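You operate a simulated robot arm through the tools that you are given. There is no shell and no other tool.

You are at the controls of a simulated two-armed robot. One attempt, no reset.

TASK
Close the vice on the block, push the black connector onto the middle pin, then open the vice.

Only the result counts: the job must be done as asked and must still hold three seconds after the hand-in. Knocking over, shifting, dropping, spilling or breaking anything else fails it.

THE ROBOT
Two 6-joint arms with two-finger parallel grippers on one trunk that stands fixed in place. Base frame: the origin is at the foot of the trunk, x ahead of it, y to its left, z up. Units: m, degrees, N and s.
The left shoulder is at [0.28, 0.185, 1.055], the right one opposite. With the tool pointing down near the work surface each hand reaches from about 0.56 to 0.94 m from the base axis, measured 20 degrees to its own side. Payload 1.57 kg a hand.
The tool frame of a hand sits at the grasp point between the pads (the TCP): z along the fingers, y along the line on which they close. The tips reach 0.03 m beyond it. Largest opening 0.08 m; finger width 0.017, thickness 0.012; the body of the gripper, 0.04 by 0.082 m, starts 0.08 m behind the TCP.
Orientation is told as [roll, pitch, yaw] about the base's x, y, z axes, in that order, counted from this pose: with the fingers straight down and closing along the base's y, the tool's x points along the base's -x, its y along +y and its z along -z.

THE INTERFACE
- The arms move only by the tool step_arm. It takes "left_moves", "right_moves" or both (then of equal length, played together; a hand with none holds still); each is a list of rows, each a list of 7 numbers: the shift along the base's x, y, z in m, then the turn, a rotation vector about the base's x, y, z in degrees, then the finger opening in m, from 0 to 0.08. In form: [[x, y, z, rx, ry, rz, hand], ...]. A call has 1 to 20 rows; each row shifts and turns the commanded pose from where the row before left it. A row lasts 0.2 s, in which the tool goes at most 0.05 m and 8.6 degrees; a call with a longer step from one row to the next is refused whole, and so is a gripper value outside its range. A pose out of reach is approached as far as the arm can. The call stops where the force on the tool passes 40 N (or 10 N more than at its start, if that is more) or the arm is blocked; 0.2 s more then pass. The fingers move at their own pace (about 0.153 m/s each) and stop on an object; they squeeze with about 39 N. The grip force told is the motor's: it shows also when the fingers shut on nothing. Time passes only in rows, and 0.2 s behind the last, so rows that do not move let the fingers close. It gives the time, the measured TCP pose, the force on the tool (base axes), the opening and the grip force at its end, in the units of the frame above (readings bear some noise), with the torque about the TCP (base axes, N m) and any sound that the robot's microphone picked up.
- Cameras (640 x 400 px; columns grow to the right, rows downward): "scene" is now at [0.2397, -0.0185, 1.5002]; the picture's right is [-0.22, -0.98, 0.00], its down [-0.67, 0.15, -0.73] and it looks along [0.71, -0.16, -0.69] (base axes); focal length 354 px, centre (320, 200). "left" rides on the left gripper at [0.072, 0.007, -0.122] in its tool frame; the picture's right is [-0.09, 1.00, 0.00], its down [-0.84, -0.08, -0.54] and it looks along [-0.54, -0.05, 0.84] (tool axes); focal length 238 px, centre (320, 200). "right" rides on the right gripper at [0.072, -0.007, -0.122] in its tool frame; the picture's right is [0.09, 1.00, 0.00], its down [-0.84, 0.08, -0.54] and it looks along [-0.54, 0.05, 0.84] (tool axes); focal length 238 px, centre (320, 200). There is no depth. A picture from a camera that has moved, and an enlarged one, comes with that camera's place and axes in the base frame and with its lens.
- get_image(camera): a new picture of that camera. The clock stands still meanwhile.
- slide_trunk(by): slides the trunk up (or, below 0, down) by that many m; the arms and the scene camera ride with it, the base frame stays. It gives what a move gives, with no picture.
- head_to(pan, tilt): turns the head with the scene camera to pan (to the left, within 86 degrees either way) and tilt (down, from -29 to 69), counted from straight ahead of the robot. It gives what a move gives.
- inspect(camera, box): a new picture of the part [left, top, right, bottom] of that camera's present view, enlarged. The clock stands still meanwhile.
- job_done(): hands the job in; it is judged then, once.

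Places have to be worked out from the pictures, the camera data and where the tool is seen. Open the grippers and draw the arms clear of the work before you hand the job in, unless the task says otherwise.

The tools are called after ">>>" as name(argument=value, ...) on one line, values as JSON. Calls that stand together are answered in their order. step_arm: Moves the arms, as the interface text tells. Its arguments: {"type":"object","properties":{"left_moves":{"type":"array","items":{"type":"array","items":{"type":"number"}}},"right_moves":{"type":"array","items":{"type":"array","items":{"type":"number"}}}},"required":[]} The other tools are called the same way: slide_trunk (by) moves the trunk up or down; head_to (pan, tilt) turns the head that bears the scene camera; get_image (camera) takes a picture; inspect (camera, box) takes an enlarged picture of a part of a camera's view; job_done () hands the job in.

At the start:

```text
clock: 0.0
left_position: [0.5835, 0.1745, 1.138]
left_tool_rot: [0.0, 0.0, -0.1]
left_ft_force: [0.4, 0.2, -0.1]
left_moment: [0.0, -0.03, 0.03]
left_grip_width: 0.0801
left_finger_force: 0.1
right_position: [0.5217, -0.2394, 1.1272]
right_tool_rot: [0.0, 0.1, 0.0]
right_ft_force: [-0.2, 0.0, 0.3]
right_moment: [0.02, -0.02, 0.02]
right_grip_width: 0.0801
right_finger_force: 0.0
trunk travel left (down, up): [-0.75, 0.24]
head pan, tilt (commanded): [-12.7, 43.4]
```

scene: 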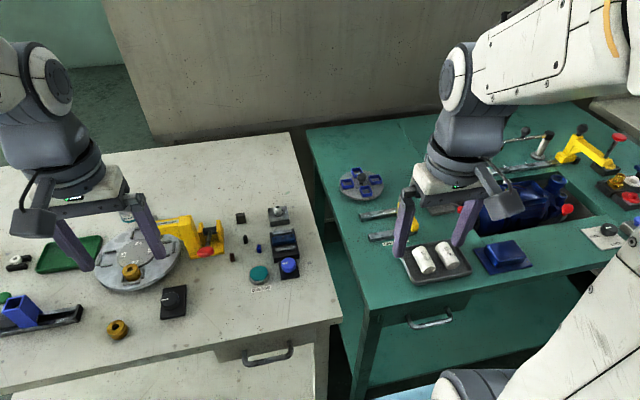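
right: 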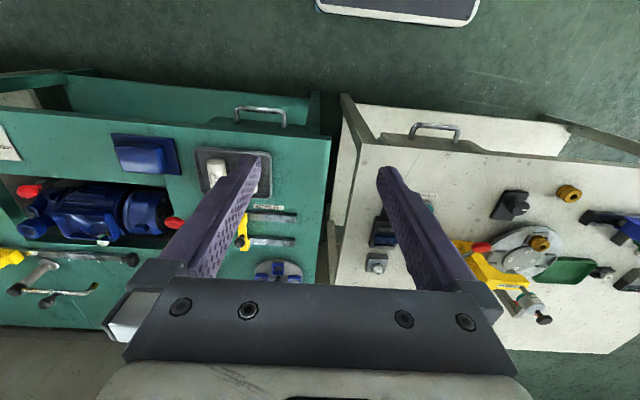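
left: 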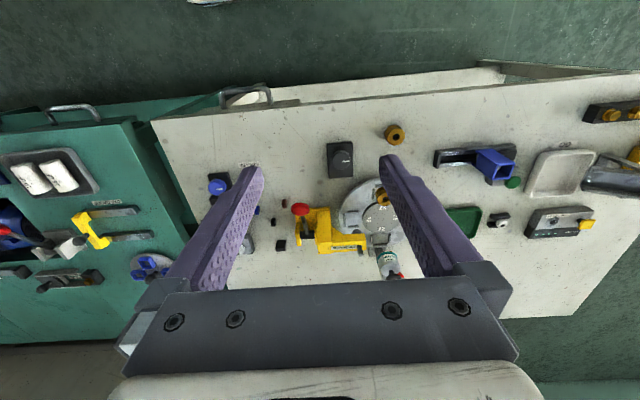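

I start by looking closely at the scene to find the vice, the block, the black connector and the pins.

>>> inspect(camera="scene", box=[0, 180, 320, 380])

>>> inspect(camera="scene", box=[320, 100, 640, 300])

>>> inspect(camera="left", box=[200, 80, 640, 355])

>>> inspect(camera="right", box=[0, 100, 320, 300])

```text
2.00 times, centred on (160, 280) of scene
camera zoom: at [0.2397, -0.0185, 1.5002], right [-0.22, -0.98, 0.0], down [-0.67, 0.15, -0.73], along [0.71, -0.16, -0.69], focal length 707 px, centre (640, 40)
```

zoom: 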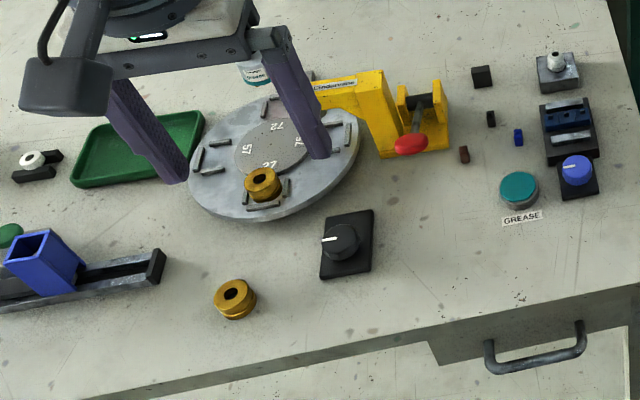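

```text
2.00 times, centred on (480, 200) of scene
camera zoom: at [0.2397, -0.0185, 1.5002], right [-0.22, -0.98, 0.0], down [-0.67, 0.15, -0.73], along [0.71, -0.16, -0.69], focal length 707 px, centre (0, 200)
```

zoom: 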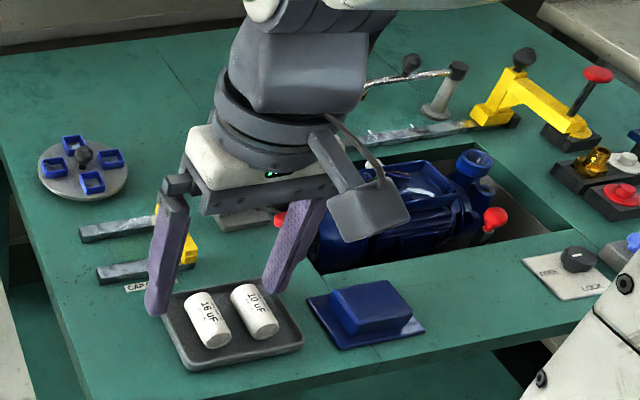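

```text
1.45 times, centred on (420, 218) of left
camera zoom: at [0.5118, 0.1837, 1.2597], right [0.09, 1.0, 0.0], down [0.84, -0.08, 0.54], along [0.54, -0.05, -0.84], focal length 347 px, centre (174, 174)
```

zoom: 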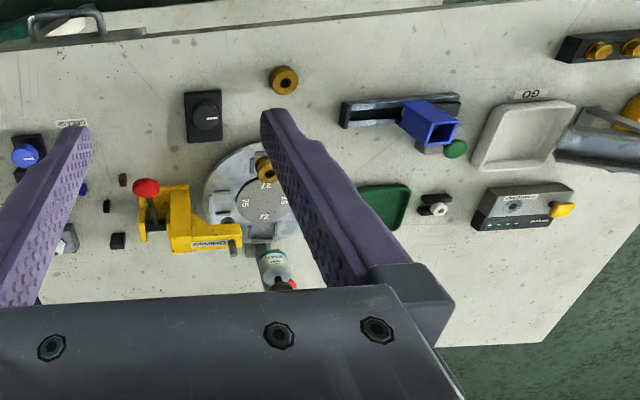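

```text
2.00 times, centred on (160, 200) of right
camera zoom: at [0.4486, -0.2469, 1.249], right [-0.09, 1.0, 0.0], down [0.84, 0.08, 0.54], along [0.54, 0.05, -0.84], focal length 477 px, centre (640, 200)
```

zoom: 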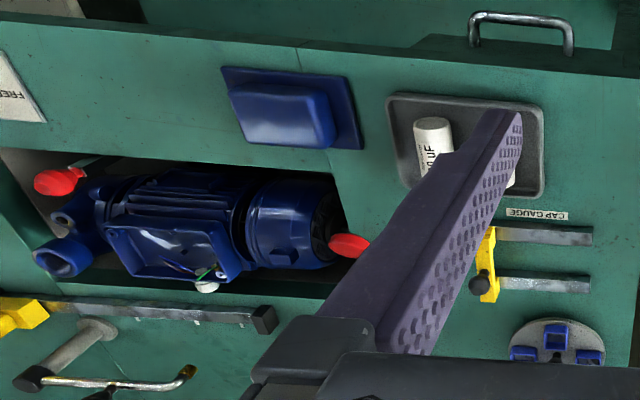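

The parts on the right edge of the left bench look like the vice and small connectors; I enlarge them.

>>> inspect(camera="scene", box=[220, 195, 316, 295])

>>> inspect(camera="right", box=[340, 180, 500, 300])

>>> inspect(camera="left", box=[200, 150, 320, 260])

>>> inspect(camera="scene", box=[540, 110, 640, 260])

```text
4.00 times, centred on (268, 245) of scene
camera zoom: at [0.2397, -0.0185, 1.5002], right [-0.22, -0.98, 0.0], down [-0.67, 0.15, -0.73], along [0.71, -0.16, -0.69], focal length 1415 px, centre (528, 20)
```

zoom: 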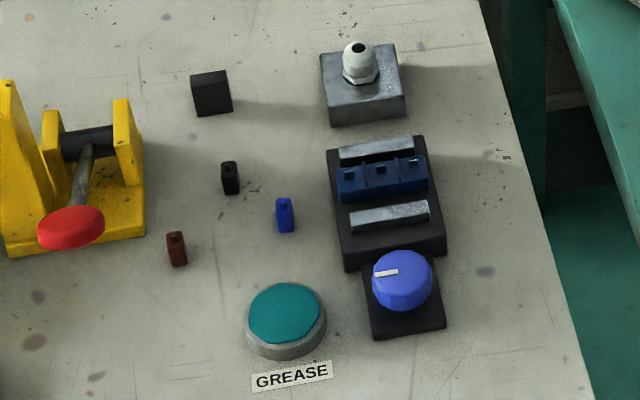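

```text
3.33 times, centred on (420, 240) of right
camera zoom: at [0.4486, -0.2469, 1.249], right [-0.09, 1.0, 0.0], down [0.84, 0.08, 0.54], along [0.54, 0.05, -0.84], focal length 794 px, centre (-13, 67)
```

zoom: 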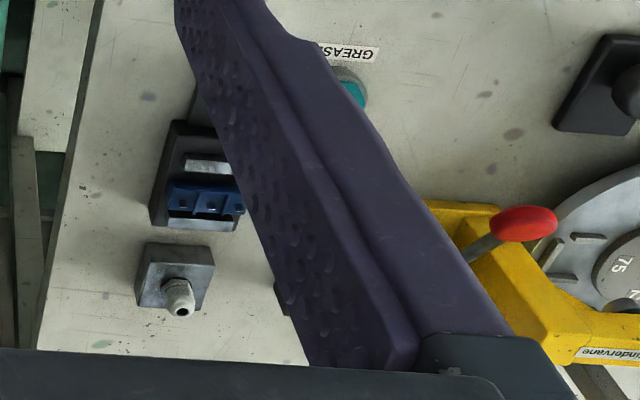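

```text
3.64 times, centred on (260, 205) of left
camera zoom: at [0.5118, 0.1837, 1.2597], right [0.09, 1.0, 0.0], down [0.84, -0.08, 0.54], along [0.54, -0.05, -0.84], focal length 867 px, centre (538, 182)
```

zoom: 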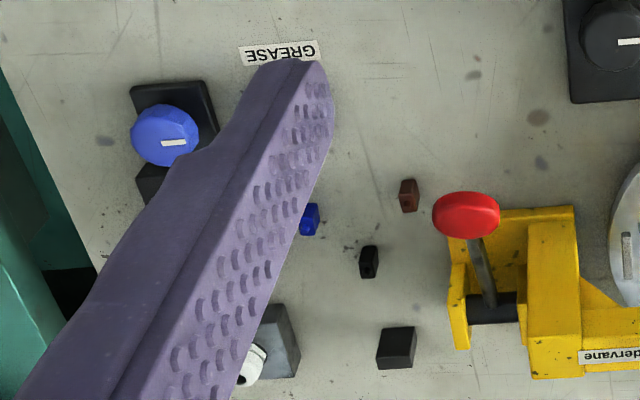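

```text
2.67 times, centred on (590, 185) of scene
camera zoom: at [0.2397, -0.0185, 1.5002], right [-0.22, -0.98, 0.0], down [-0.67, 0.15, -0.73], along [0.71, -0.16, -0.69], focal length 943 px, centre (-400, 240)
```

zoom: 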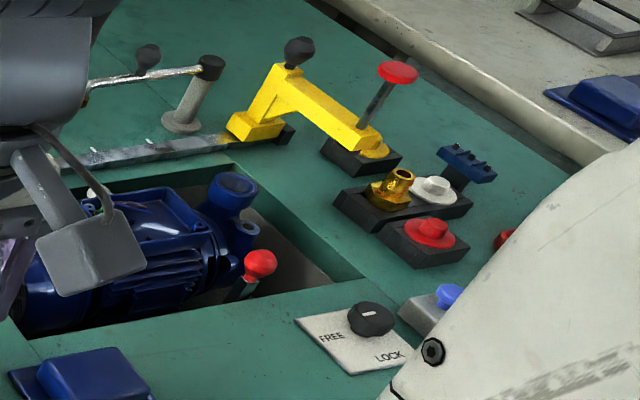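

The three-pin blue block sits between two metal jaws with a blue knob in front, so that looks like the vice, and the small black part beside it the connector. I pan the head for a full survey before moving.

>>> head_to(pan=-3, tilt=52)

```text
clock: 0.7
left_position: [0.5833, 0.1755, 1.1372]
left_tool_rot: [0.2, 0.0, 0.0]
left_ft_force: [0.3, -0.2, -0.9]
left_moment: [0.0, 0.02, 0.04]
left_grip_width: 0.08
left_finger_force: 0.0
right_position: [0.5216, -0.24, 1.1273]
right_tool_rot: [0.0, -0.1, -0.1]
right_ft_force: [0.2, 0.6, -0.5]
right_moment: [0.0, -0.02, 0.02]
right_grip_width: 0.08
right_finger_force: 0.1
trunk travel left (down, up): [-0.75, 0.24]
head pan, tilt (commanded): [-3.0, 52.0]
```

The head moved; I take a picture with this view, and prepare to bring the right hand's camera over the vice.

>>> get_image(camera="scene")

>>> inspect(camera="scene", box=[250, 100, 410, 200])

```text
taken
camera scene: at [0.2341, -0.0044, 1.4884], right [-0.05, -1.0, 0.0], down [-0.79, 0.04, -0.62], along [0.62, -0.03, -0.79], focal length 354 px, centre (320, 200)
```

scene: 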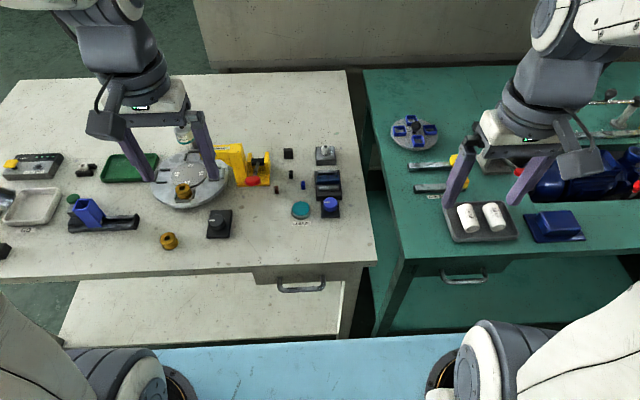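

```text
4.00 times, centred on (330, 150) of scene
camera zoom: at [0.2341, -0.0044, 1.4884], right [-0.05, -1.0, 0.0], down [-0.79, 0.04, -0.62], along [0.62, -0.03, -0.79], focal length 1415 px, centre (280, 400)
```

zoom: 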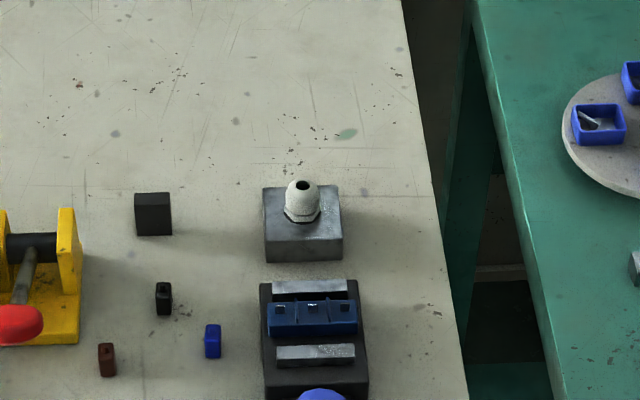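

I enlarge the vice area from this head angle.

>>> inspect(camera="scene", box=[268, 140, 348, 225])

>>> inspect(camera="scene", box=[308, 162, 348, 222])

```text
4.71 times, centred on (308, 182) of scene
camera zoom: at [0.2341, -0.0044, 1.4884], right [-0.05, -1.0, 0.0], down [-0.79, 0.04, -0.62], along [0.62, -0.03, -0.79], focal length 1665 px, centre (376, 282)
```

zoom: 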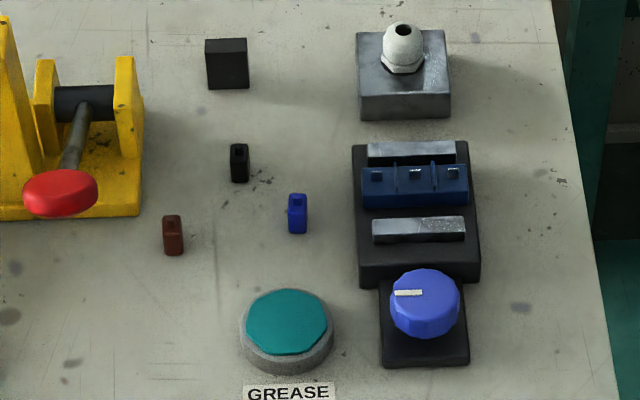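

```text
6.67 times, centred on (328, 192) of scene
camera zoom: at [0.2341, -0.0044, 1.4884], right [-0.05, -1.0, 0.0], down [-0.79, 0.04, -0.62], along [0.62, -0.03, -0.79], focal length 2358 px, centre (267, 253)
```

zoom: 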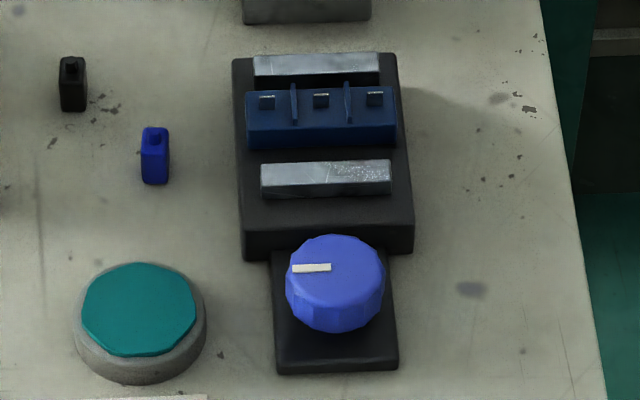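

The blue block with three pins stands between the metal jaws with gaps; the blue knob's pointer points to the left (+y). I move the right hand above the vice for a closer view and draw the left hand aside.

>>> step_arm(right_moves=[[0.0175, 0.024, -0.01, 0, 0, 0, 0.08], [0.0175, 0.024, -0.01, 0, 0, 0, 0.08], [0.0175, 0.024, -0.01, 0, 0, 0, 0.08], [0.0175, 0.024, -0.01, 0, 0, 0, 0.08], [0.0175, 0.024, -0.01, 0, 0, 0, 0.08], [0.0175, 0.024, -0.01, 0, 0, 0, 0.08], [0.0175, 0.024, -0.01, 0, 0, 0, 0.08], [0.0175, 0.024, -0.01, 0, 0, 0, 0.08]], left_moves=[[-0.003, 0.02, 0, 0, 0, 0, 0.08], [-0.003, 0.02, 0, 0, 0, 0, 0.08], [-0.003, 0.02, 0, 0, 0, 0, 0.08], [-0.003, 0.02, 0, 0, 0, 0, 0.08], [-0.003, 0.02, 0, 0, 0, 0, 0.08], [-0.003, 0.02, 0, 0, 0, 0, 0.08], [-0.003, 0.02, 0, 0, 0, 0, 0.08], [-0.003, 0.02, 0, 0, 0, 0, 0.08]])

```text
clock: 2.5
left_position: [0.5593, 0.3366, 1.1379]
left_tool_rot: [0.0, 0.0, -0.1]
left_ft_force: [0.4, -0.3, -0.2]
left_moment: [0.04, -0.05, -0.01]
left_grip_width: 0.08
left_finger_force: 0.0
right_position: [0.6613, -0.0464, 1.0487]
right_tool_rot: [0.0, 0.0, 0.0]
right_ft_force: [0.6, 0.5, -0.5]
right_moment: [0.0, -0.02, 0.01]
right_grip_width: 0.08
right_finger_force: 0.0
trunk travel left (down, up): [-0.75, 0.24]
head pan, tilt (commanded): [-3.0, 52.0]
```

The right hand is at (0.661, -0.046, 1.049); I look through its camera.

>>> get_image(camera="right")

>>> inspect(camera="right", box=[240, 100, 440, 290])

```text
taken
camera right: at [0.5879, -0.0531, 1.1709], right [-0.09, 1.0, 0.0], down [0.84, 0.08, 0.54], along [0.54, 0.05, -0.84], focal length 238 px, centre (320, 200)
```

right: 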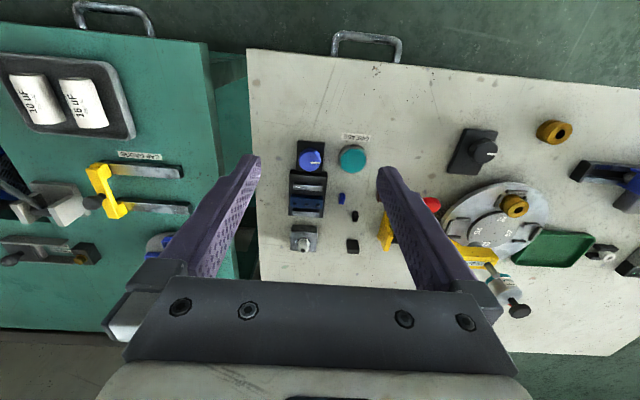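

```text
2.11 times, centred on (340, 195) of right
camera zoom: at [0.5879, -0.0531, 1.1709], right [-0.09, 1.0, 0.0], down [0.84, 0.08, 0.54], along [0.54, 0.05, -0.84], focal length 502 px, centre (278, 210)
```

zoom: 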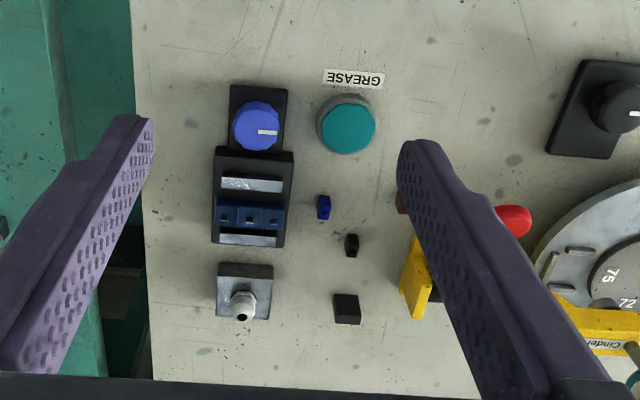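

The black connector triangulates to about (0.861, 0.040, 0.80) with the bench top near z 0.79. I lower the hand for a closer look, staying well above the parts.

>>> step_arm(right_moves=[[0.015, 0.006, -0.025, 0, 0, 0, 0.08], [0.015, 0.006, -0.025, 0, 0, 0, 0.08], [0.01, 0.006, -0.025, 0, 0, 0, 0.08], [0.005, 0.004, -0.02, 0, 0, 0, 0.08]])

```text
clock: 3.5
left_position: [0.5595, 0.3358, 1.1368]
left_tool_rot: [0.0, -0.1, 0.0]
left_ft_force: [-0.2, 0.5, -1.2]
left_moment: [-0.01, 0.0, 0.02]
left_grip_width: 0.0799
left_finger_force: 0.1
right_position: [0.7072, -0.0253, 0.9525]
right_tool_rot: [0.0, 0.0, 0.0]
right_ft_force: [0.2, 0.4, 0.2]
right_moment: [-0.02, -0.01, -0.01]
right_grip_width: 0.08
right_finger_force: 0.0
trunk travel left (down, up): [-0.75, 0.24]
head pan, tilt (commanded): [-3.0, 52.0]
```

Now at z 0.953, I take the close views.

>>> get_image(camera="right")

>>> inspect(camera="right", box=[230, 100, 330, 200])

>>> inspect(camera="right", box=[320, 150, 400, 230])

```text
taken
camera right: at [0.634, -0.0317, 1.0739], right [-0.09, 1.0, 0.0], down [0.84, 0.08, 0.54], along [0.54, 0.05, -0.84], focal length 238 px, centre (320, 200)
```

right: 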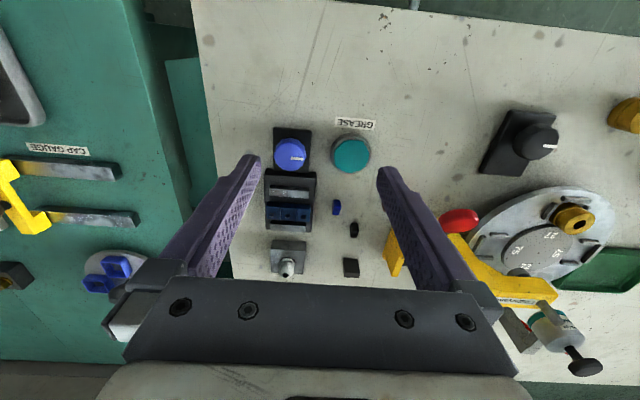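

```text
4.00 times, centred on (280, 150) of right
camera zoom: at [0.634, -0.0317, 1.0739], right [-0.09, 1.0, 0.0], down [0.84, 0.08, 0.54], along [0.54, 0.05, -0.84], focal length 953 px, centre (480, 400)
```

zoom: 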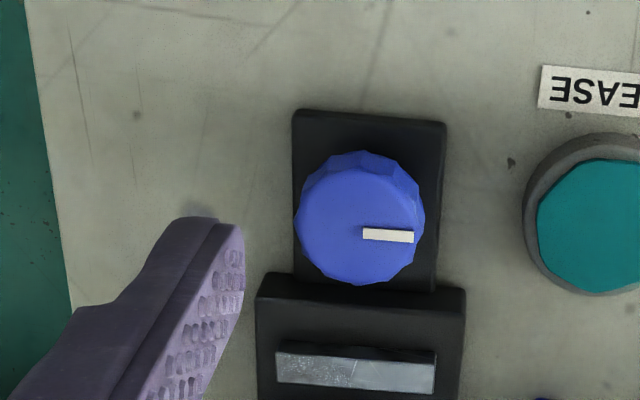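

```text
5.00 times, centred on (360, 190) of right
camera zoom: at [0.634, -0.0317, 1.0739], right [-0.09, 1.0, 0.0], down [0.84, 0.08, 0.54], along [0.54, 0.05, -0.84], focal length 1192 px, centre (120, 250)
```

zoom: 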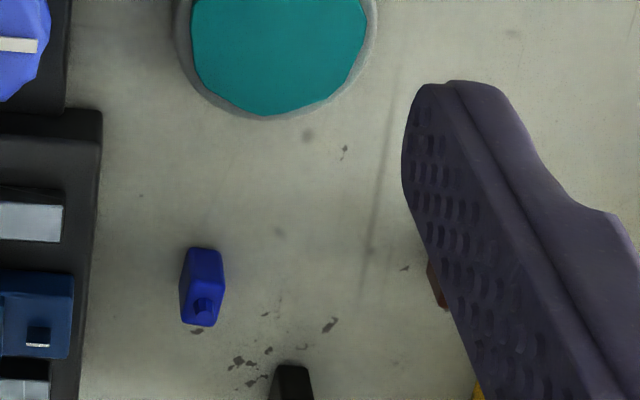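

I zoom in further on the small connectors and the pins.

>>> inspect(camera="right", box=[330, 195, 370, 240])

>>> inspect(camera="right", box=[260, 165, 325, 235])

>>> inspect(camera="scene", box=[295, 160, 335, 190])

>>> inspect(camera="scene", box=[270, 165, 310, 195])

```text
8.89 times, centred on (350, 218) of right
camera zoom: at [0.634, -0.0317, 1.0739], right [-0.09, 1.0, 0.0], down [0.84, 0.08, 0.54], along [0.54, 0.05, -0.84], focal length 2119 px, centre (53, 44)
```

zoom: 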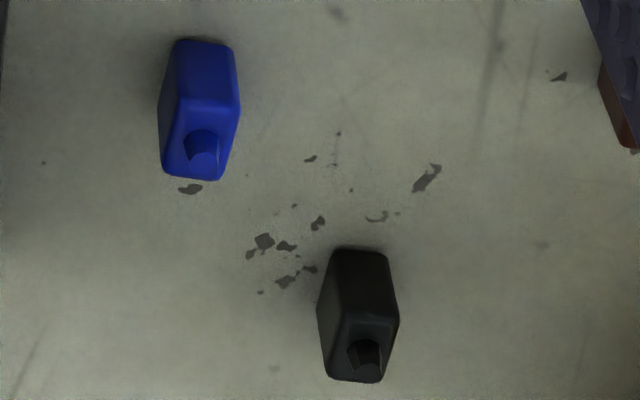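

```text
5.71 times, centred on (292, 200) of right
camera zoom: at [0.634, -0.0317, 1.0739], right [-0.09, 1.0, 0.0], down [0.84, 0.08, 0.54], along [0.54, 0.05, -0.84], focal length 1362 px, centre (477, 200)
```

zoom: 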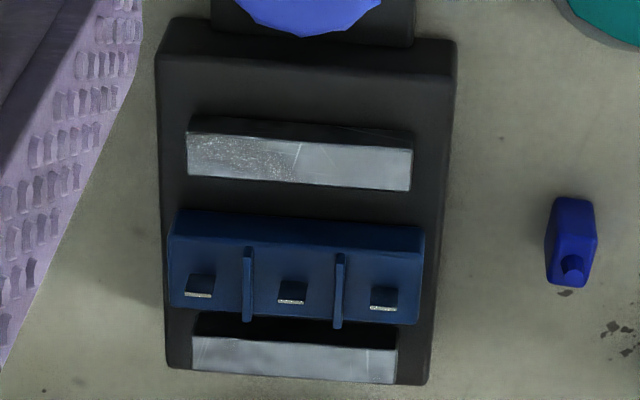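

```text
13.33 times, centred on (315, 175) of scene
camera zoom: at [0.2341, -0.0043, 1.4884], right [-0.05, -1.0, 0.0], down [-0.79, 0.04, -0.62], along [0.61, -0.03, -0.79], focal length 4716 px, centre (387, 533)
```

zoom: 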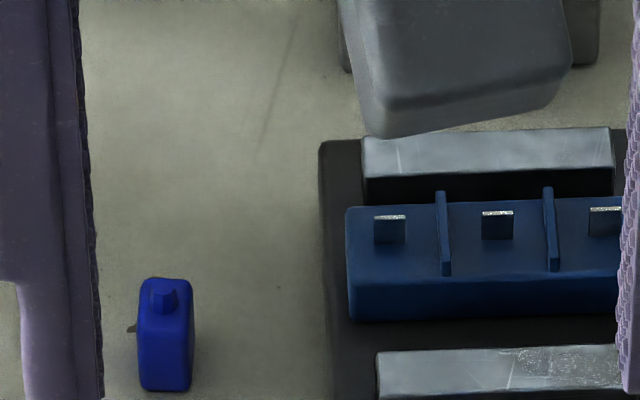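

```text
13.33 times, centred on (290, 180) of scene
camera zoom: at [0.2341, -0.0043, 1.4884], right [-0.05, -1.0, 0.0], down [-0.79, 0.04, -0.62], along [0.61, -0.03, -0.79], focal length 4716 px, centre (720, 467)
```

zoom: 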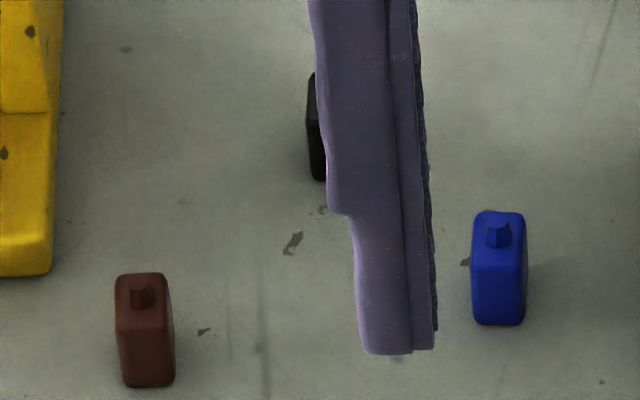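

The connectors are upright boxes (about 10 × 13 × 18 mm) with a stub on top; the pins are upright blades wide along y. I shift the hand forward 9 cm at the same height for a second viewpoint to triangulate accurately.

>>> step_arm(right_moves=[[0.03, 0, 0, 0, 0, 0, 0.08], [0.03, 0, 0, 0, 0, 0, 0.08], [0.033, 0, 0, 0, 0, 0, 0.08], [0, 0, 0, 0, 0, 0, 0.08]])

```text
clock: 4.5
left_position: [0.5594, 0.3365, 1.137]
left_tool_rot: [0.0, 0.0, 0.0]
left_ft_force: [0.7, -0.1, 0.2]
left_moment: [0.01, -0.01, -0.02]
left_grip_width: 0.08
left_finger_force: 0.1
right_position: [0.7997, -0.0236, 0.951]
right_tool_rot: [0.0, 0.0, 0.2]
right_ft_force: [0.7, 0.6, -0.1]
right_moment: [-0.01, -0.02, -0.01]
right_grip_width: 0.0803
right_finger_force: 0.2
trunk travel left (down, up): [-0.75, 0.24]
head pan, tilt (commanded): [-3.0, 52.0]
```

Second viewpoint reached; I take the matching views.

>>> get_image(camera="right")

>>> inspect(camera="right", box=[250, 30, 410, 130])

>>> inspect(camera="right", box=[250, 90, 410, 190])

```text
taken
camera right: at [0.7273, -0.0317, 1.0725], right [-0.09, 1.0, 0.0], down [0.84, 0.08, 0.54], along [0.54, 0.05, -0.84], focal length 238 px, centre (320, 200)
```

right: 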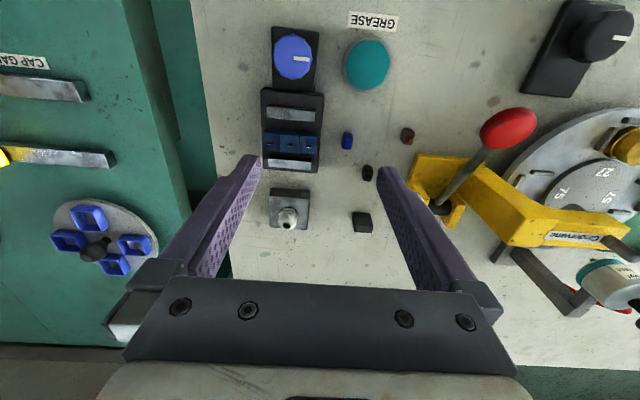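

```text
4.00 times, centred on (330, 80) of right
camera zoom: at [0.7273, -0.0317, 1.0725], right [-0.09, 1.0, 0.0], down [0.84, 0.08, 0.54], along [0.54, 0.05, -0.84], focal length 953 px, centre (280, 680)
```

zoom: 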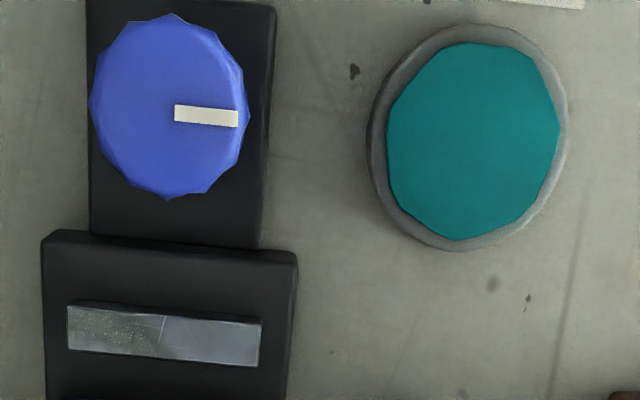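

```text
4.00 times, centred on (330, 140) of right
camera zoom: at [0.7273, -0.0317, 1.0725], right [-0.09, 1.0, 0.0], down [0.84, 0.08, 0.54], along [0.54, 0.05, -0.84], focal length 953 px, centre (280, 440)
```

zoom: 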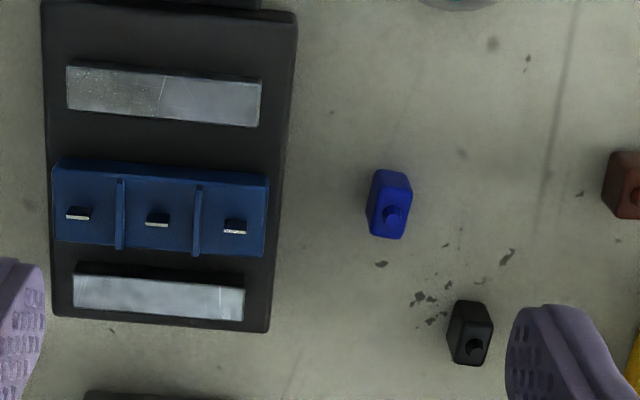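

Triangulation from both views: bench top z ≈ 0.797, knob centre (0.738, -0.0545) with top 0.834 and 34 mm diameter, middle pin top (0.816, -0.055, 0.837), connector stub (0.854, 0.039, 0.816). I go above the knob with 60 mm opening and descend part of the way.

>>> step_arm(right_moves=[[-0.0307, -0.0149, 0, 0, 0, 0, 0.06], [-0.0306, -0.0149, 0, 0, 0, 0, 0.06], [0, 0, -0.025, 0, 0, 0, 0.06], [0, 0, -0.025, 0, 0, 0, 0.06], [0, 0, -0.02, 0, 0, 0, 0.06], [0, 0, 0, 0, 0, 0, 0.06]])

```text
clock: 5.9
left_position: [0.5588, 0.3365, 1.1377]
left_tool_rot: [0.0, 0.0, 0.0]
left_ft_force: [0.6, 0.4, -0.4]
left_moment: [-0.02, 0.02, 0.01]
left_grip_width: 0.0798
left_finger_force: 0.1
right_position: [0.7391, -0.0566, 0.8815]
right_tool_rot: [0.0, -0.1, 0.0]
right_ft_force: [0.5, -0.9, -0.1]
right_moment: [-0.01, -0.01, -0.01]
right_grip_width: 0.06
right_finger_force: 0.2
trunk travel left (down, up): [-0.75, 0.24]
head pan, tilt (commanded): [-3.0, 52.0]
```

Hand is above the knob at z 0.8815; I check its alignment in the right and scene cameras.

>>> get_image(camera="right")

>>> inspect(camera="scene", box=[290, 150, 370, 230])

```text
taken
camera right: at [0.6654, -0.0636, 1.0023], right [-0.09, 1.0, 0.0], down [0.84, 0.08, 0.54], along [0.54, 0.05, -0.84], focal length 238 px, centre (320, 200)
```

right: 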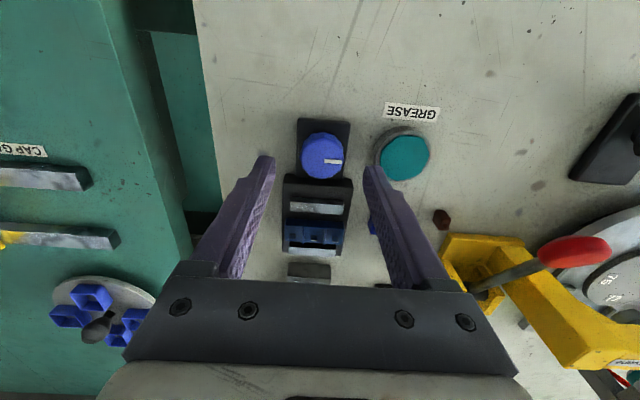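

```text
5.00 times, centred on (330, 190) of scene
camera zoom: at [0.2342, -0.0043, 1.4883], right [-0.05, -1.0, 0.0], down [-0.79, 0.04, -0.62], along [0.61, -0.03, -0.79], focal length 1769 px, centre (270, 250)
```

zoom: 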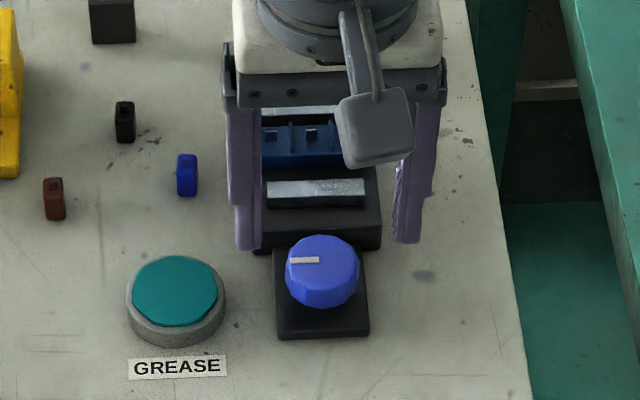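

TCP is at about (0.7374, -0.0566, 0.880); I correct y by 2 mm, descend 30 mm so the tips reach z 0.82, and close on the knob.

>>> step_arm(right_moves=[[0.0006, 0.002, -0.015, 0, 0, 0, 0.06], [0, 0, -0.015, 0, 0, 0, 0.06], [0, 0, 0, 0, 0, 0, 0.045], [0, 0, 0, 0, 0, 0, 0.02], [0, 0, 0, 0, 0, 0, 0.02]])

```text
clock: 7.1
left_position: [0.5596, 0.3357, 1.1373]
left_tool_rot: [0.0, 0.1, 0.0]
left_ft_force: [-0.7, -0.8, -0.1]
left_moment: [0.01, -0.02, 0.0]
left_grip_width: 0.0799
left_finger_force: 0.1
right_position: [0.7378, -0.0552, 0.8518]
right_tool_rot: [0.0, 0.0, -0.1]
right_ft_force: [0.9, -10.5, 2.9]
right_moment: [-0.4, 0.14, 0.01]
right_grip_width: 0.033
right_finger_force: 40.1
trunk travel left (down, up): [-0.75, 0.24]
head pan, tilt (commanded): [-3.0, 52.0]
```

The grip holds the knob (33 mm), with 10 N of side load, so I nudge the hand a little to -y to relieve it.

>>> step_arm(right_moves=[[0, -0.001, 0, 0, 0, 0, 0.02], [0, 0, 0, 0, 0, 0, 0.02]])

>>> inspect(camera="scene", box=[290, 150, 370, 230])

```text
clock: 7.7
left_position: [0.5586, 0.3363, 1.1362]
left_tool_rot: [0.0, -0.1, -0.1]
left_ft_force: [0.3, 0.8, -0.2]
left_moment: [0.03, 0.0, 0.0]
left_grip_width: 0.0798
left_finger_force: 0.0
right_position: [0.7376, -0.055, 0.8525]
right_tool_rot: [0.0, 0.0, 0.0]
right_ft_force: [-2.4, -7.5, 6.3]
right_moment: [-0.29, -0.06, 0.03]
right_grip_width: 0.033
right_finger_force: 41.3
trunk travel left (down, up): [-0.75, 0.24]
head pan, tilt (commanded): [-3.0, 52.0]
```

```text
5.00 times, centred on (330, 190) of scene
camera zoom: at [0.2337, -0.0047, 1.4885], right [-0.05, -1.0, 0.0], down [-0.79, 0.04, -0.62], along [0.61, -0.03, -0.79], focal length 1769 px, centre (270, 250)
```

zoom: 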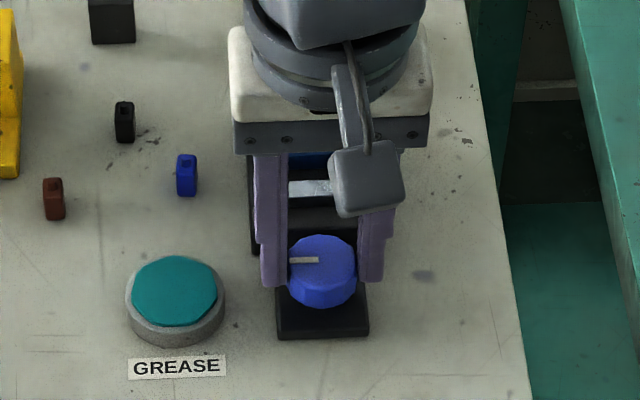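

The fingers hold the knob squarely. I try a first small clockwise turn (seen from above) and watch the torque and the jaw.

>>> step_arm(right_moves=[[0, 0, 0, 0, 0, -5, 0.02], [0, 0, 0, 0, 0, -5, 0.02], [0, 0, 0, 0, 0, -5, 0.02]])

>>> inspect(camera="scene", box=[290, 150, 370, 230])

```text
clock: 8.5
left_position: [0.5593, 0.3358, 1.1373]
left_tool_rot: [0.0, 0.0, 0.1]
left_ft_force: [-0.1, -0.1, 0.0]
left_moment: [-0.02, -0.02, 0.01]
left_grip_width: 0.08
left_finger_force: 0.1
right_position: [0.7386, -0.0546, 0.8534]
right_tool_rot: [0.1, 0.0, -15.0]
right_ft_force: [3.8, -9.2, 4.8]
right_moment: [-0.33, -0.08, 0.68]
right_grip_width: 0.0331
right_finger_force: 41.2
trunk travel left (down, up): [-0.75, 0.24]
head pan, tilt (commanded): [-3.0, 52.0]
```

```text
5.00 times, centred on (330, 190) of scene
camera zoom: at [0.2341, -0.0048, 1.4884], right [-0.05, -1.0, 0.0], down [-0.79, 0.04, -0.62], along [0.61, -0.03, -0.79], focal length 1769 px, centre (270, 250)
```

zoom: 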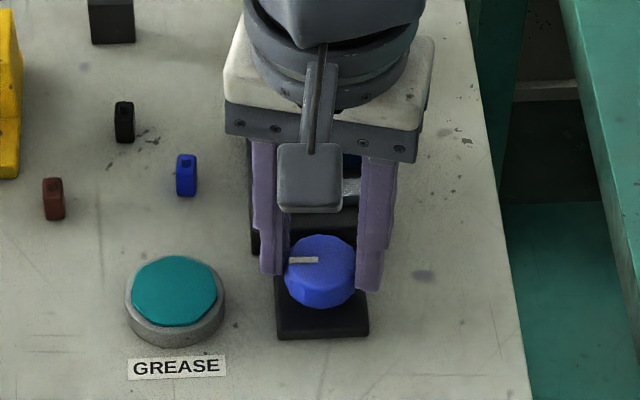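

The pointer did not move and the torque rose to 0.68 N m, so that way is blocked. I turn back and on counter-clockwise.

>>> step_arm(right_moves=[[0, 0, 0, 0, 0, 5, 0.02], [0, 0, 0, 0, 0, 5, 0.02], [0, 0, 0, 0, 0, 5, 0.02], [0, 0, 0, 0, 0, 5, 0.02]])

>>> inspect(camera="scene", box=[290, 150, 370, 230])

```text
clock: 9.5
left_position: [0.5597, 0.3342, 1.137]
left_tool_rot: [0.0, 0.0, 0.0]
left_ft_force: [-0.1, 0.5, -0.9]
left_moment: [0.02, 0.01, -0.03]
left_grip_width: 0.0798
left_finger_force: 0.0
right_position: [0.7393, -0.0551, 0.8523]
right_tool_rot: [0.0, 0.0, 5.2]
right_ft_force: [5.3, -9.3, 1.5]
right_moment: [-0.22, -0.38, -0.01]
right_grip_width: 0.0329
right_finger_force: 41.1
trunk travel left (down, up): [-0.75, 0.24]
head pan, tilt (commanded): [-3.0, 52.0]
```

```text
5.00 times, centred on (330, 190) of scene
camera zoom: at [0.2343, -0.0049, 1.4883], right [-0.05, -1.0, 0.0], down [-0.79, 0.04, -0.62], along [0.61, -0.03, -0.79], focal length 1769 px, centre (270, 250)
```

zoom: 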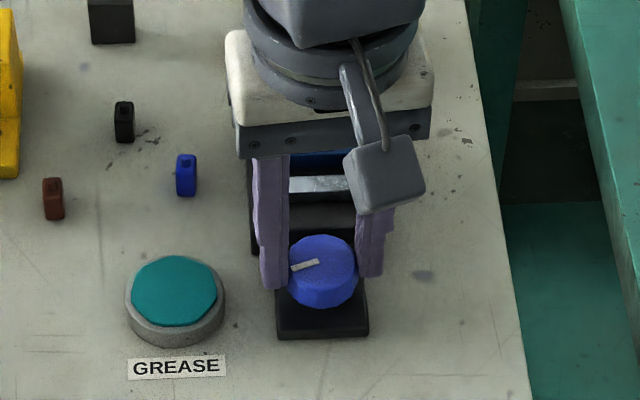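

Counter-clockwise turns the knob freely and the front jaw starts moving. I continue turning in 8-degree rows.

>>> step_arm(right_moves=[[0, 0, 0, 0, 0, 8, 0.02], [0, 0, 0, 0, 0, 8, 0.02], [0, 0, 0, 0, 0, 8, 0.02], [0, 0, 0, 0, 0, 8, 0.02], [0, 0, 0, 0, 0, 8, 0.02]])

>>> inspect(camera="scene", box=[290, 150, 370, 230])

>>> get_image(camera="right")

```text
clock: 10.7
left_position: [0.5595, 0.3353, 1.1376]
left_tool_rot: [0.0, 0.0, 0.1]
left_ft_force: [0.3, -0.4, 0.4]
left_moment: [0.0, 0.02, 0.0]
left_grip_width: 0.08
left_finger_force: 0.0
right_position: [0.7389, -0.0552, 0.8529]
right_tool_rot: [0.0, -0.2, 45.2]
right_ft_force: [5.0, -5.4, 8.2]
right_moment: [-0.25, 0.02, 0.01]
right_grip_width: 0.0327
right_finger_force: 41.5
trunk travel left (down, up): [-0.75, 0.24]
head pan, tilt (commanded): [-3.0, 52.0]
```

```text
5.00 times, centred on (330, 190) of scene
camera zoom: at [0.234, -0.0047, 1.4884], right [-0.05, -1.0, 0.0], down [-0.79, 0.04, -0.62], along [0.61, -0.03, -0.79], focal length 1769 px, centre (270, 250)
```

zoom: 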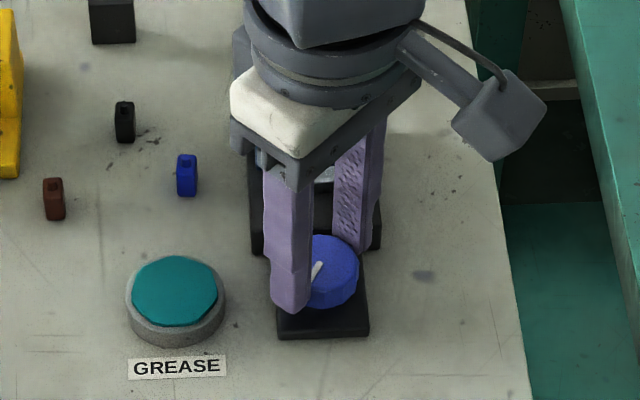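

```text
taken
camera right: at [0.6919, -0.1107, 0.9741], right [-0.77, 0.64, 0.0], down [0.53, 0.65, 0.54], along [0.35, 0.42, -0.84], focal length 238 px, centre (320, 200)
```

right: 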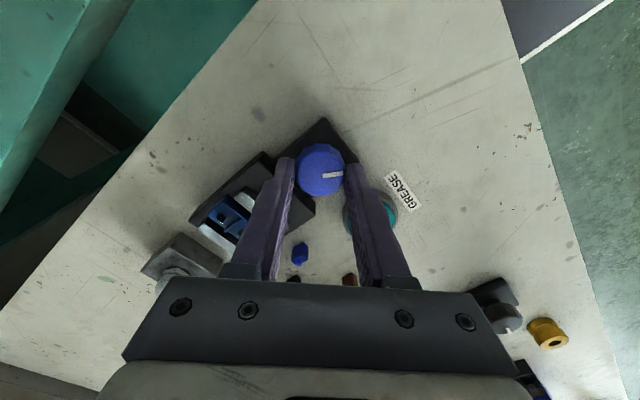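

The knob follows, pointer about 60° round. I continue another 40 degrees, watching torque.

>>> step_arm(right_moves=[[0, 0, 0, 0, 0, 8, 0.02], [0, 0, 0, 0, 0, 8, 0.02], [0, 0, 0, 0, 0, 8, 0.02], [0, 0, 0, 0, 0, 8, 0.02]])

>>> inspect(camera="scene", box=[290, 150, 370, 230])

>>> inspect(camera="right", box=[180, 100, 380, 280])

```text
clock: 11.7
left_position: [0.5595, 0.3358, 1.1375]
left_tool_rot: [0.0, -0.1, 0.1]
left_ft_force: [0.0, 0.0, 0.5]
left_moment: [-0.01, -0.02, -0.02]
left_grip_width: 0.0798
left_finger_force: 0.1
right_position: [0.7385, -0.0534, 0.8522]
right_tool_rot: [0.0, -0.1, 77.3]
right_ft_force: [2.9, -4.3, 8.3]
right_moment: [0.42, -0.18, 0.02]
right_grip_width: 0.0326
right_finger_force: 41.2
trunk travel left (down, up): [-0.75, 0.24]
head pan, tilt (commanded): [-3.0, 52.0]
```

```text
5.00 times, centred on (330, 190) of scene
camera zoom: at [0.2339, -0.0047, 1.4884], right [-0.05, -1.0, 0.0], down [-0.79, 0.04, -0.62], along [0.61, -0.03, -0.79], focal length 1769 px, centre (270, 250)
```

zoom: 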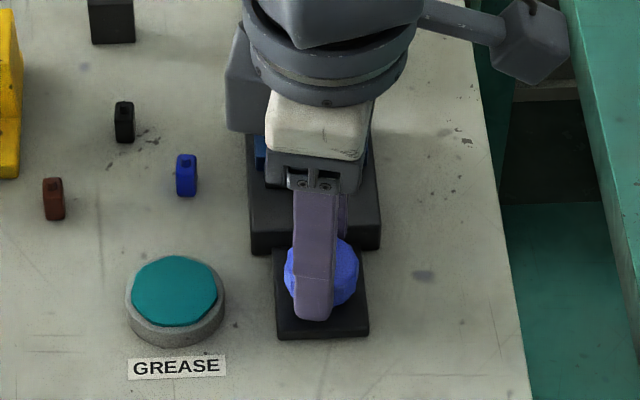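

```text
2.22 times, centred on (280, 190) of right
camera zoom: at [0.7282, -0.1264, 0.9742], right [-0.99, 0.13, 0.0], down [0.11, 0.83, 0.54], along [0.07, 0.54, -0.84], focal length 530 px, centre (409, 222)
```

zoom: 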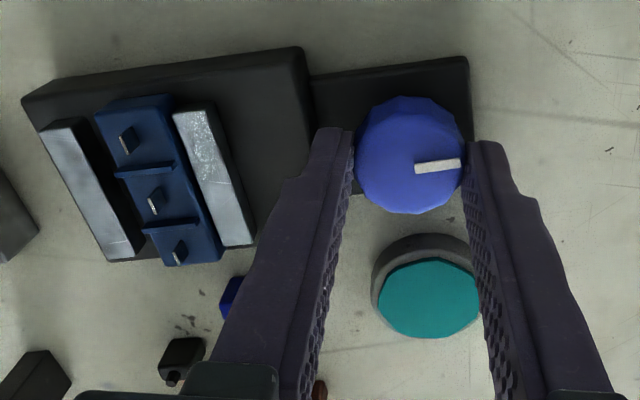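

The front jaw has come close to the block; the torque is still near zero. I keep turning.

>>> step_arm(right_moves=[[0, 0, 0, 0, 0, 8, 0.02], [0, 0, 0, 0, 0, 8, 0.02], [0, 0, 0, 0, 0, 8, 0.02]])

>>> inspect(camera="right", box=[180, 100, 380, 280])

```text
clock: 12.5
left_position: [0.5592, 0.3349, 1.1367]
left_tool_rot: [-0.1, 0.0, 0.0]
left_ft_force: [0.3, 0.6, 1.1]
left_moment: [-0.02, 0.01, 0.0]
left_grip_width: 0.08
left_finger_force: 0.0
right_position: [0.7391, -0.0546, 0.8528]
right_tool_rot: [0.0, 0.0, 101.2]
right_ft_force: [2.5, -0.4, 6.2]
right_moment: [-0.03, -0.12, 0.01]
right_grip_width: 0.0329
right_finger_force: 40.8
trunk travel left (down, up): [-0.75, 0.24]
head pan, tilt (commanded): [-3.0, 52.0]
```

```text
2.22 times, centred on (280, 190) of right
camera zoom: at [0.7582, -0.1241, 0.9742], right [-0.96, -0.28, 0.0], down [-0.24, 0.81, 0.54], along [-0.15, 0.52, -0.84], focal length 530 px, centre (409, 222)
```

zoom: 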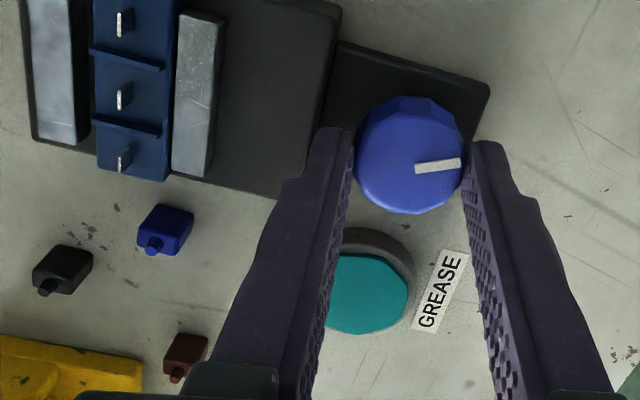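

Jaw is nearly against the block, and a small gap remains at the rear jaw. I continue turning, still at low torque.

>>> step_arm(right_moves=[[0, 0, 0, 0, 0, 8, 0.02], [0, 0, 0, 0, 0, 8, 0.02], [0, 0, 0, 0, 0, 8, 0.02]])

>>> inspect(camera="right", box=[180, 60, 380, 260])

```text
clock: 13.3
left_position: [0.5592, 0.3349, 1.1375]
left_tool_rot: [0.0, -0.1, 0.1]
left_ft_force: [-0.4, -0.4, -0.9]
left_moment: [0.03, -0.03, -0.03]
left_grip_width: 0.0799
left_finger_force: 0.1
right_position: [0.7394, -0.055, 0.8524]
right_tool_rot: [0.1, -0.1, 125.1]
right_ft_force: [-2.5, 5.0, 1.6]
right_moment: [-0.29, -0.37, 0.0]
right_grip_width: 0.0327
right_finger_force: 41.4
trunk travel left (down, up): [-0.75, 0.24]
head pan, tilt (commanded): [-3.0, 52.0]
```

```text
2.00 times, centred on (280, 160) of right
camera zoom: at [0.7846, -0.1098, 0.9741], right [-0.76, -0.65, 0.0], down [-0.54, 0.64, 0.54], along [-0.35, 0.41, -0.84], focal length 477 px, centre (400, 280)
```

zoom: 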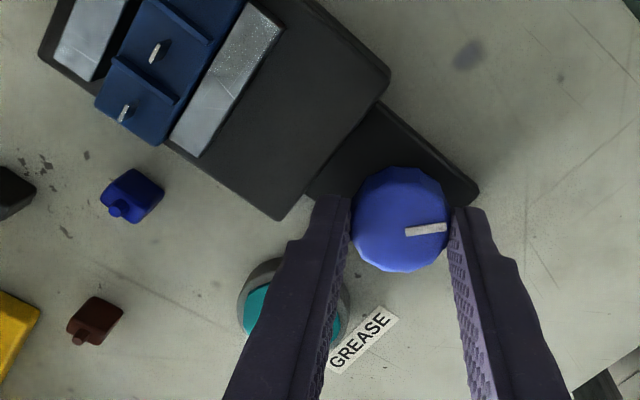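

The jaw is against the block and the rear gap looks nearly closed. I continue in smaller batches.

>>> step_arm(right_moves=[[0, 0, 0, 0, 0, 8, 0.02], [0, 0, 0, 0, 0, 8, 0.02], [0, 0, 0, 0, 0, 8, 0.02]])

>>> get_image(camera="right")

```text
clock: 14.1
left_position: [0.5592, 0.3363, 1.1371]
left_tool_rot: [0.0, 0.0, 0.0]
left_ft_force: [-0.4, 0.1, -0.6]
left_moment: [0.0, -0.02, 0.02]
left_grip_width: 0.0798
left_finger_force: 0.0
right_position: [0.7385, -0.0544, 0.8527]
right_tool_rot: [0.0, 0.0, 149.2]
right_ft_force: [-0.3, 2.9, -5.2]
right_moment: [0.18, -0.05, -0.01]
right_grip_width: 0.0332
right_finger_force: 40.8
trunk travel left (down, up): [-0.75, 0.24]
head pan, tilt (commanded): [-3.0, 52.0]
```

```text
taken
camera right: at [0.8027, -0.0861, 0.9742], right [-0.43, -0.9, 0.0], down [-0.76, 0.36, 0.54], along [-0.49, 0.23, -0.84], focal length 238 px, centre (320, 200)
```

right: 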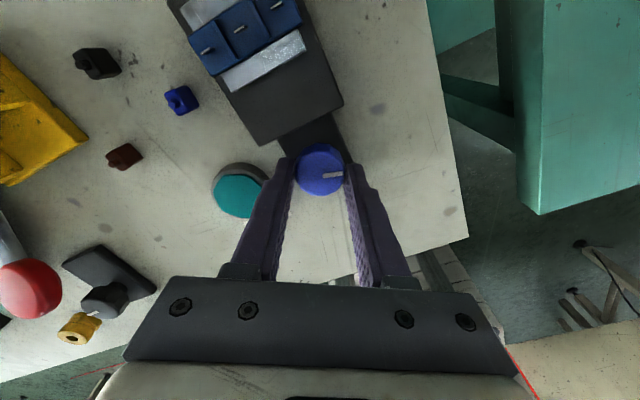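

No torque yet; jaw and block still moving toward the rear jaw. I continue.

>>> step_arm(right_moves=[[0, 0, 0, 0, 0, 8, 0.02], [0, 0, 0, 0, 0, 8, 0.02], [0, 0, 0, 0, 0, 8, 0.02]])

>>> inspect(camera="right", box=[160, 0, 400, 220])

```text
clock: 14.9
left_position: [0.5606, 0.3364, 1.1361]
left_tool_rot: [0.0, 0.1, 0.0]
left_ft_force: [-0.3, -0.3, -1.2]
left_moment: [-0.01, 0.01, -0.01]
left_grip_width: 0.0799
left_finger_force: 0.2
right_position: [0.738, -0.0536, 0.8534]
right_tool_rot: [0.0, 0.2, 173.1]
right_ft_force: [0.3, -1.3, 5.6]
right_moment: [-0.04, 0.14, -0.52]
right_grip_width: 0.0335
right_finger_force: 41.0
trunk travel left (down, up): [-0.75, 0.24]
head pan, tilt (commanded): [-3.0, 52.0]
```

```text
1.82 times, centred on (280, 110) of right
camera zoom: at [0.8093, -0.0571, 0.9752], right [-0.03, -1.0, 0.0], down [-0.84, 0.02, 0.54], along [-0.54, 0.01, -0.84], focal length 433 px, centre (393, 364)
```

zoom: 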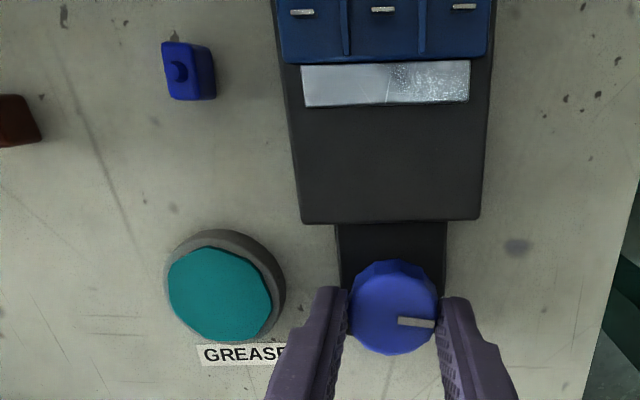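

Torque rose to 0.52 N m and the pointer stopped at about 170°, so the vice has reached its closed end. I release the knob and rise to inspect.

>>> step_arm(right_moves=[[0, 0, 0, 0, 0, 0, 0.05], [0, 0, 0, 0, 0, 0, 0.055], [0, 0, 0.03, 0, 0, 0, 0.055], [0, 0, 0.04, 0, 0, 0, 0.055], [0, 0, 0.04, 0, 0, 0, 0.055]])

>>> get_image(camera="right")

>>> inspect(camera="right", box=[260, 20, 360, 120])

>>> inspect(camera="scene", box=[290, 150, 370, 230])

```text
clock: 16.1
left_position: [0.559, 0.3357, 1.1367]
left_tool_rot: [0.0, 0.0, 0.0]
left_ft_force: [0.9, 0.1, 0.1]
left_moment: [-0.01, 0.02, 0.0]
left_grip_width: 0.0801
left_finger_force: 0.1
right_position: [0.7398, -0.0545, 0.9653]
right_tool_rot: [0.0, 0.0, 173.1]
right_ft_force: [0.5, 0.1, 0.0]
right_moment: [-0.01, 0.02, -0.04]
right_grip_width: 0.055
right_finger_force: 0.1
trunk travel left (down, up): [-0.75, 0.24]
head pan, tilt (commanded): [-3.0, 52.0]
```

```text
taken
camera right: at [0.8108, -0.0574, 1.0867], right [-0.03, -1.0, 0.0], down [-0.84, 0.02, 0.54], along [-0.54, 0.02, -0.84], focal length 238 px, centre (320, 200)
```

right: 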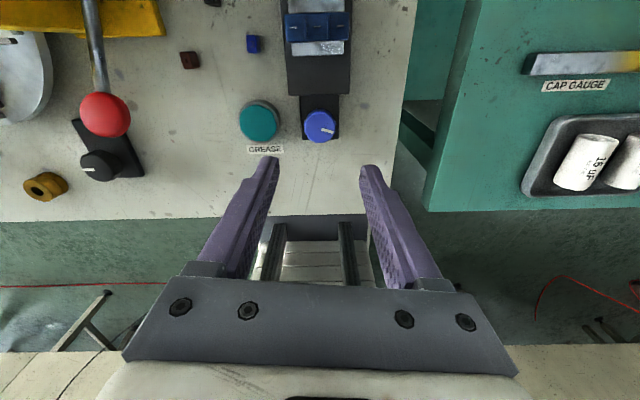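

```text
4.00 times, centred on (310, 70) of right
camera zoom: at [0.8108, -0.0574, 1.0867], right [-0.03, -1.0, 0.0], down [-0.84, 0.02, 0.54], along [-0.54, 0.02, -0.84], focal length 953 px, centre (360, 720)
```

zoom: 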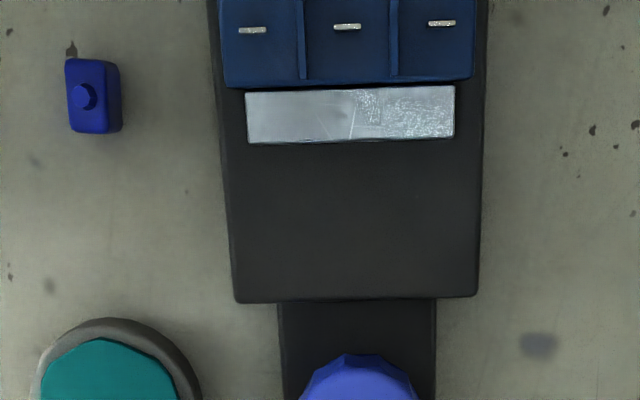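

```text
5.00 times, centred on (330, 190) of scene
camera zoom: at [0.2342, -0.0045, 1.4883], right [-0.05, -1.0, 0.0], down [-0.79, 0.04, -0.62], along [0.61, -0.03, -0.79], focal length 1769 px, centre (270, 250)
```

zoom: 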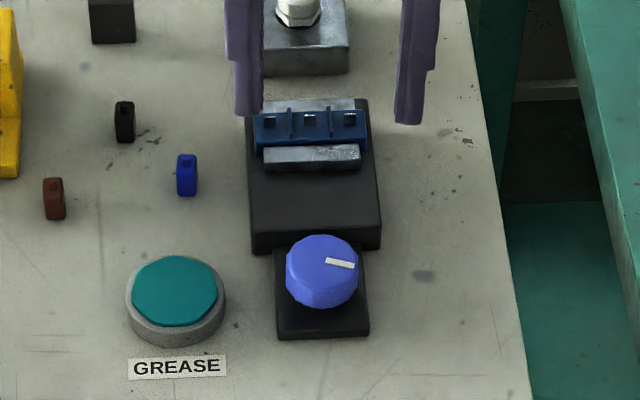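

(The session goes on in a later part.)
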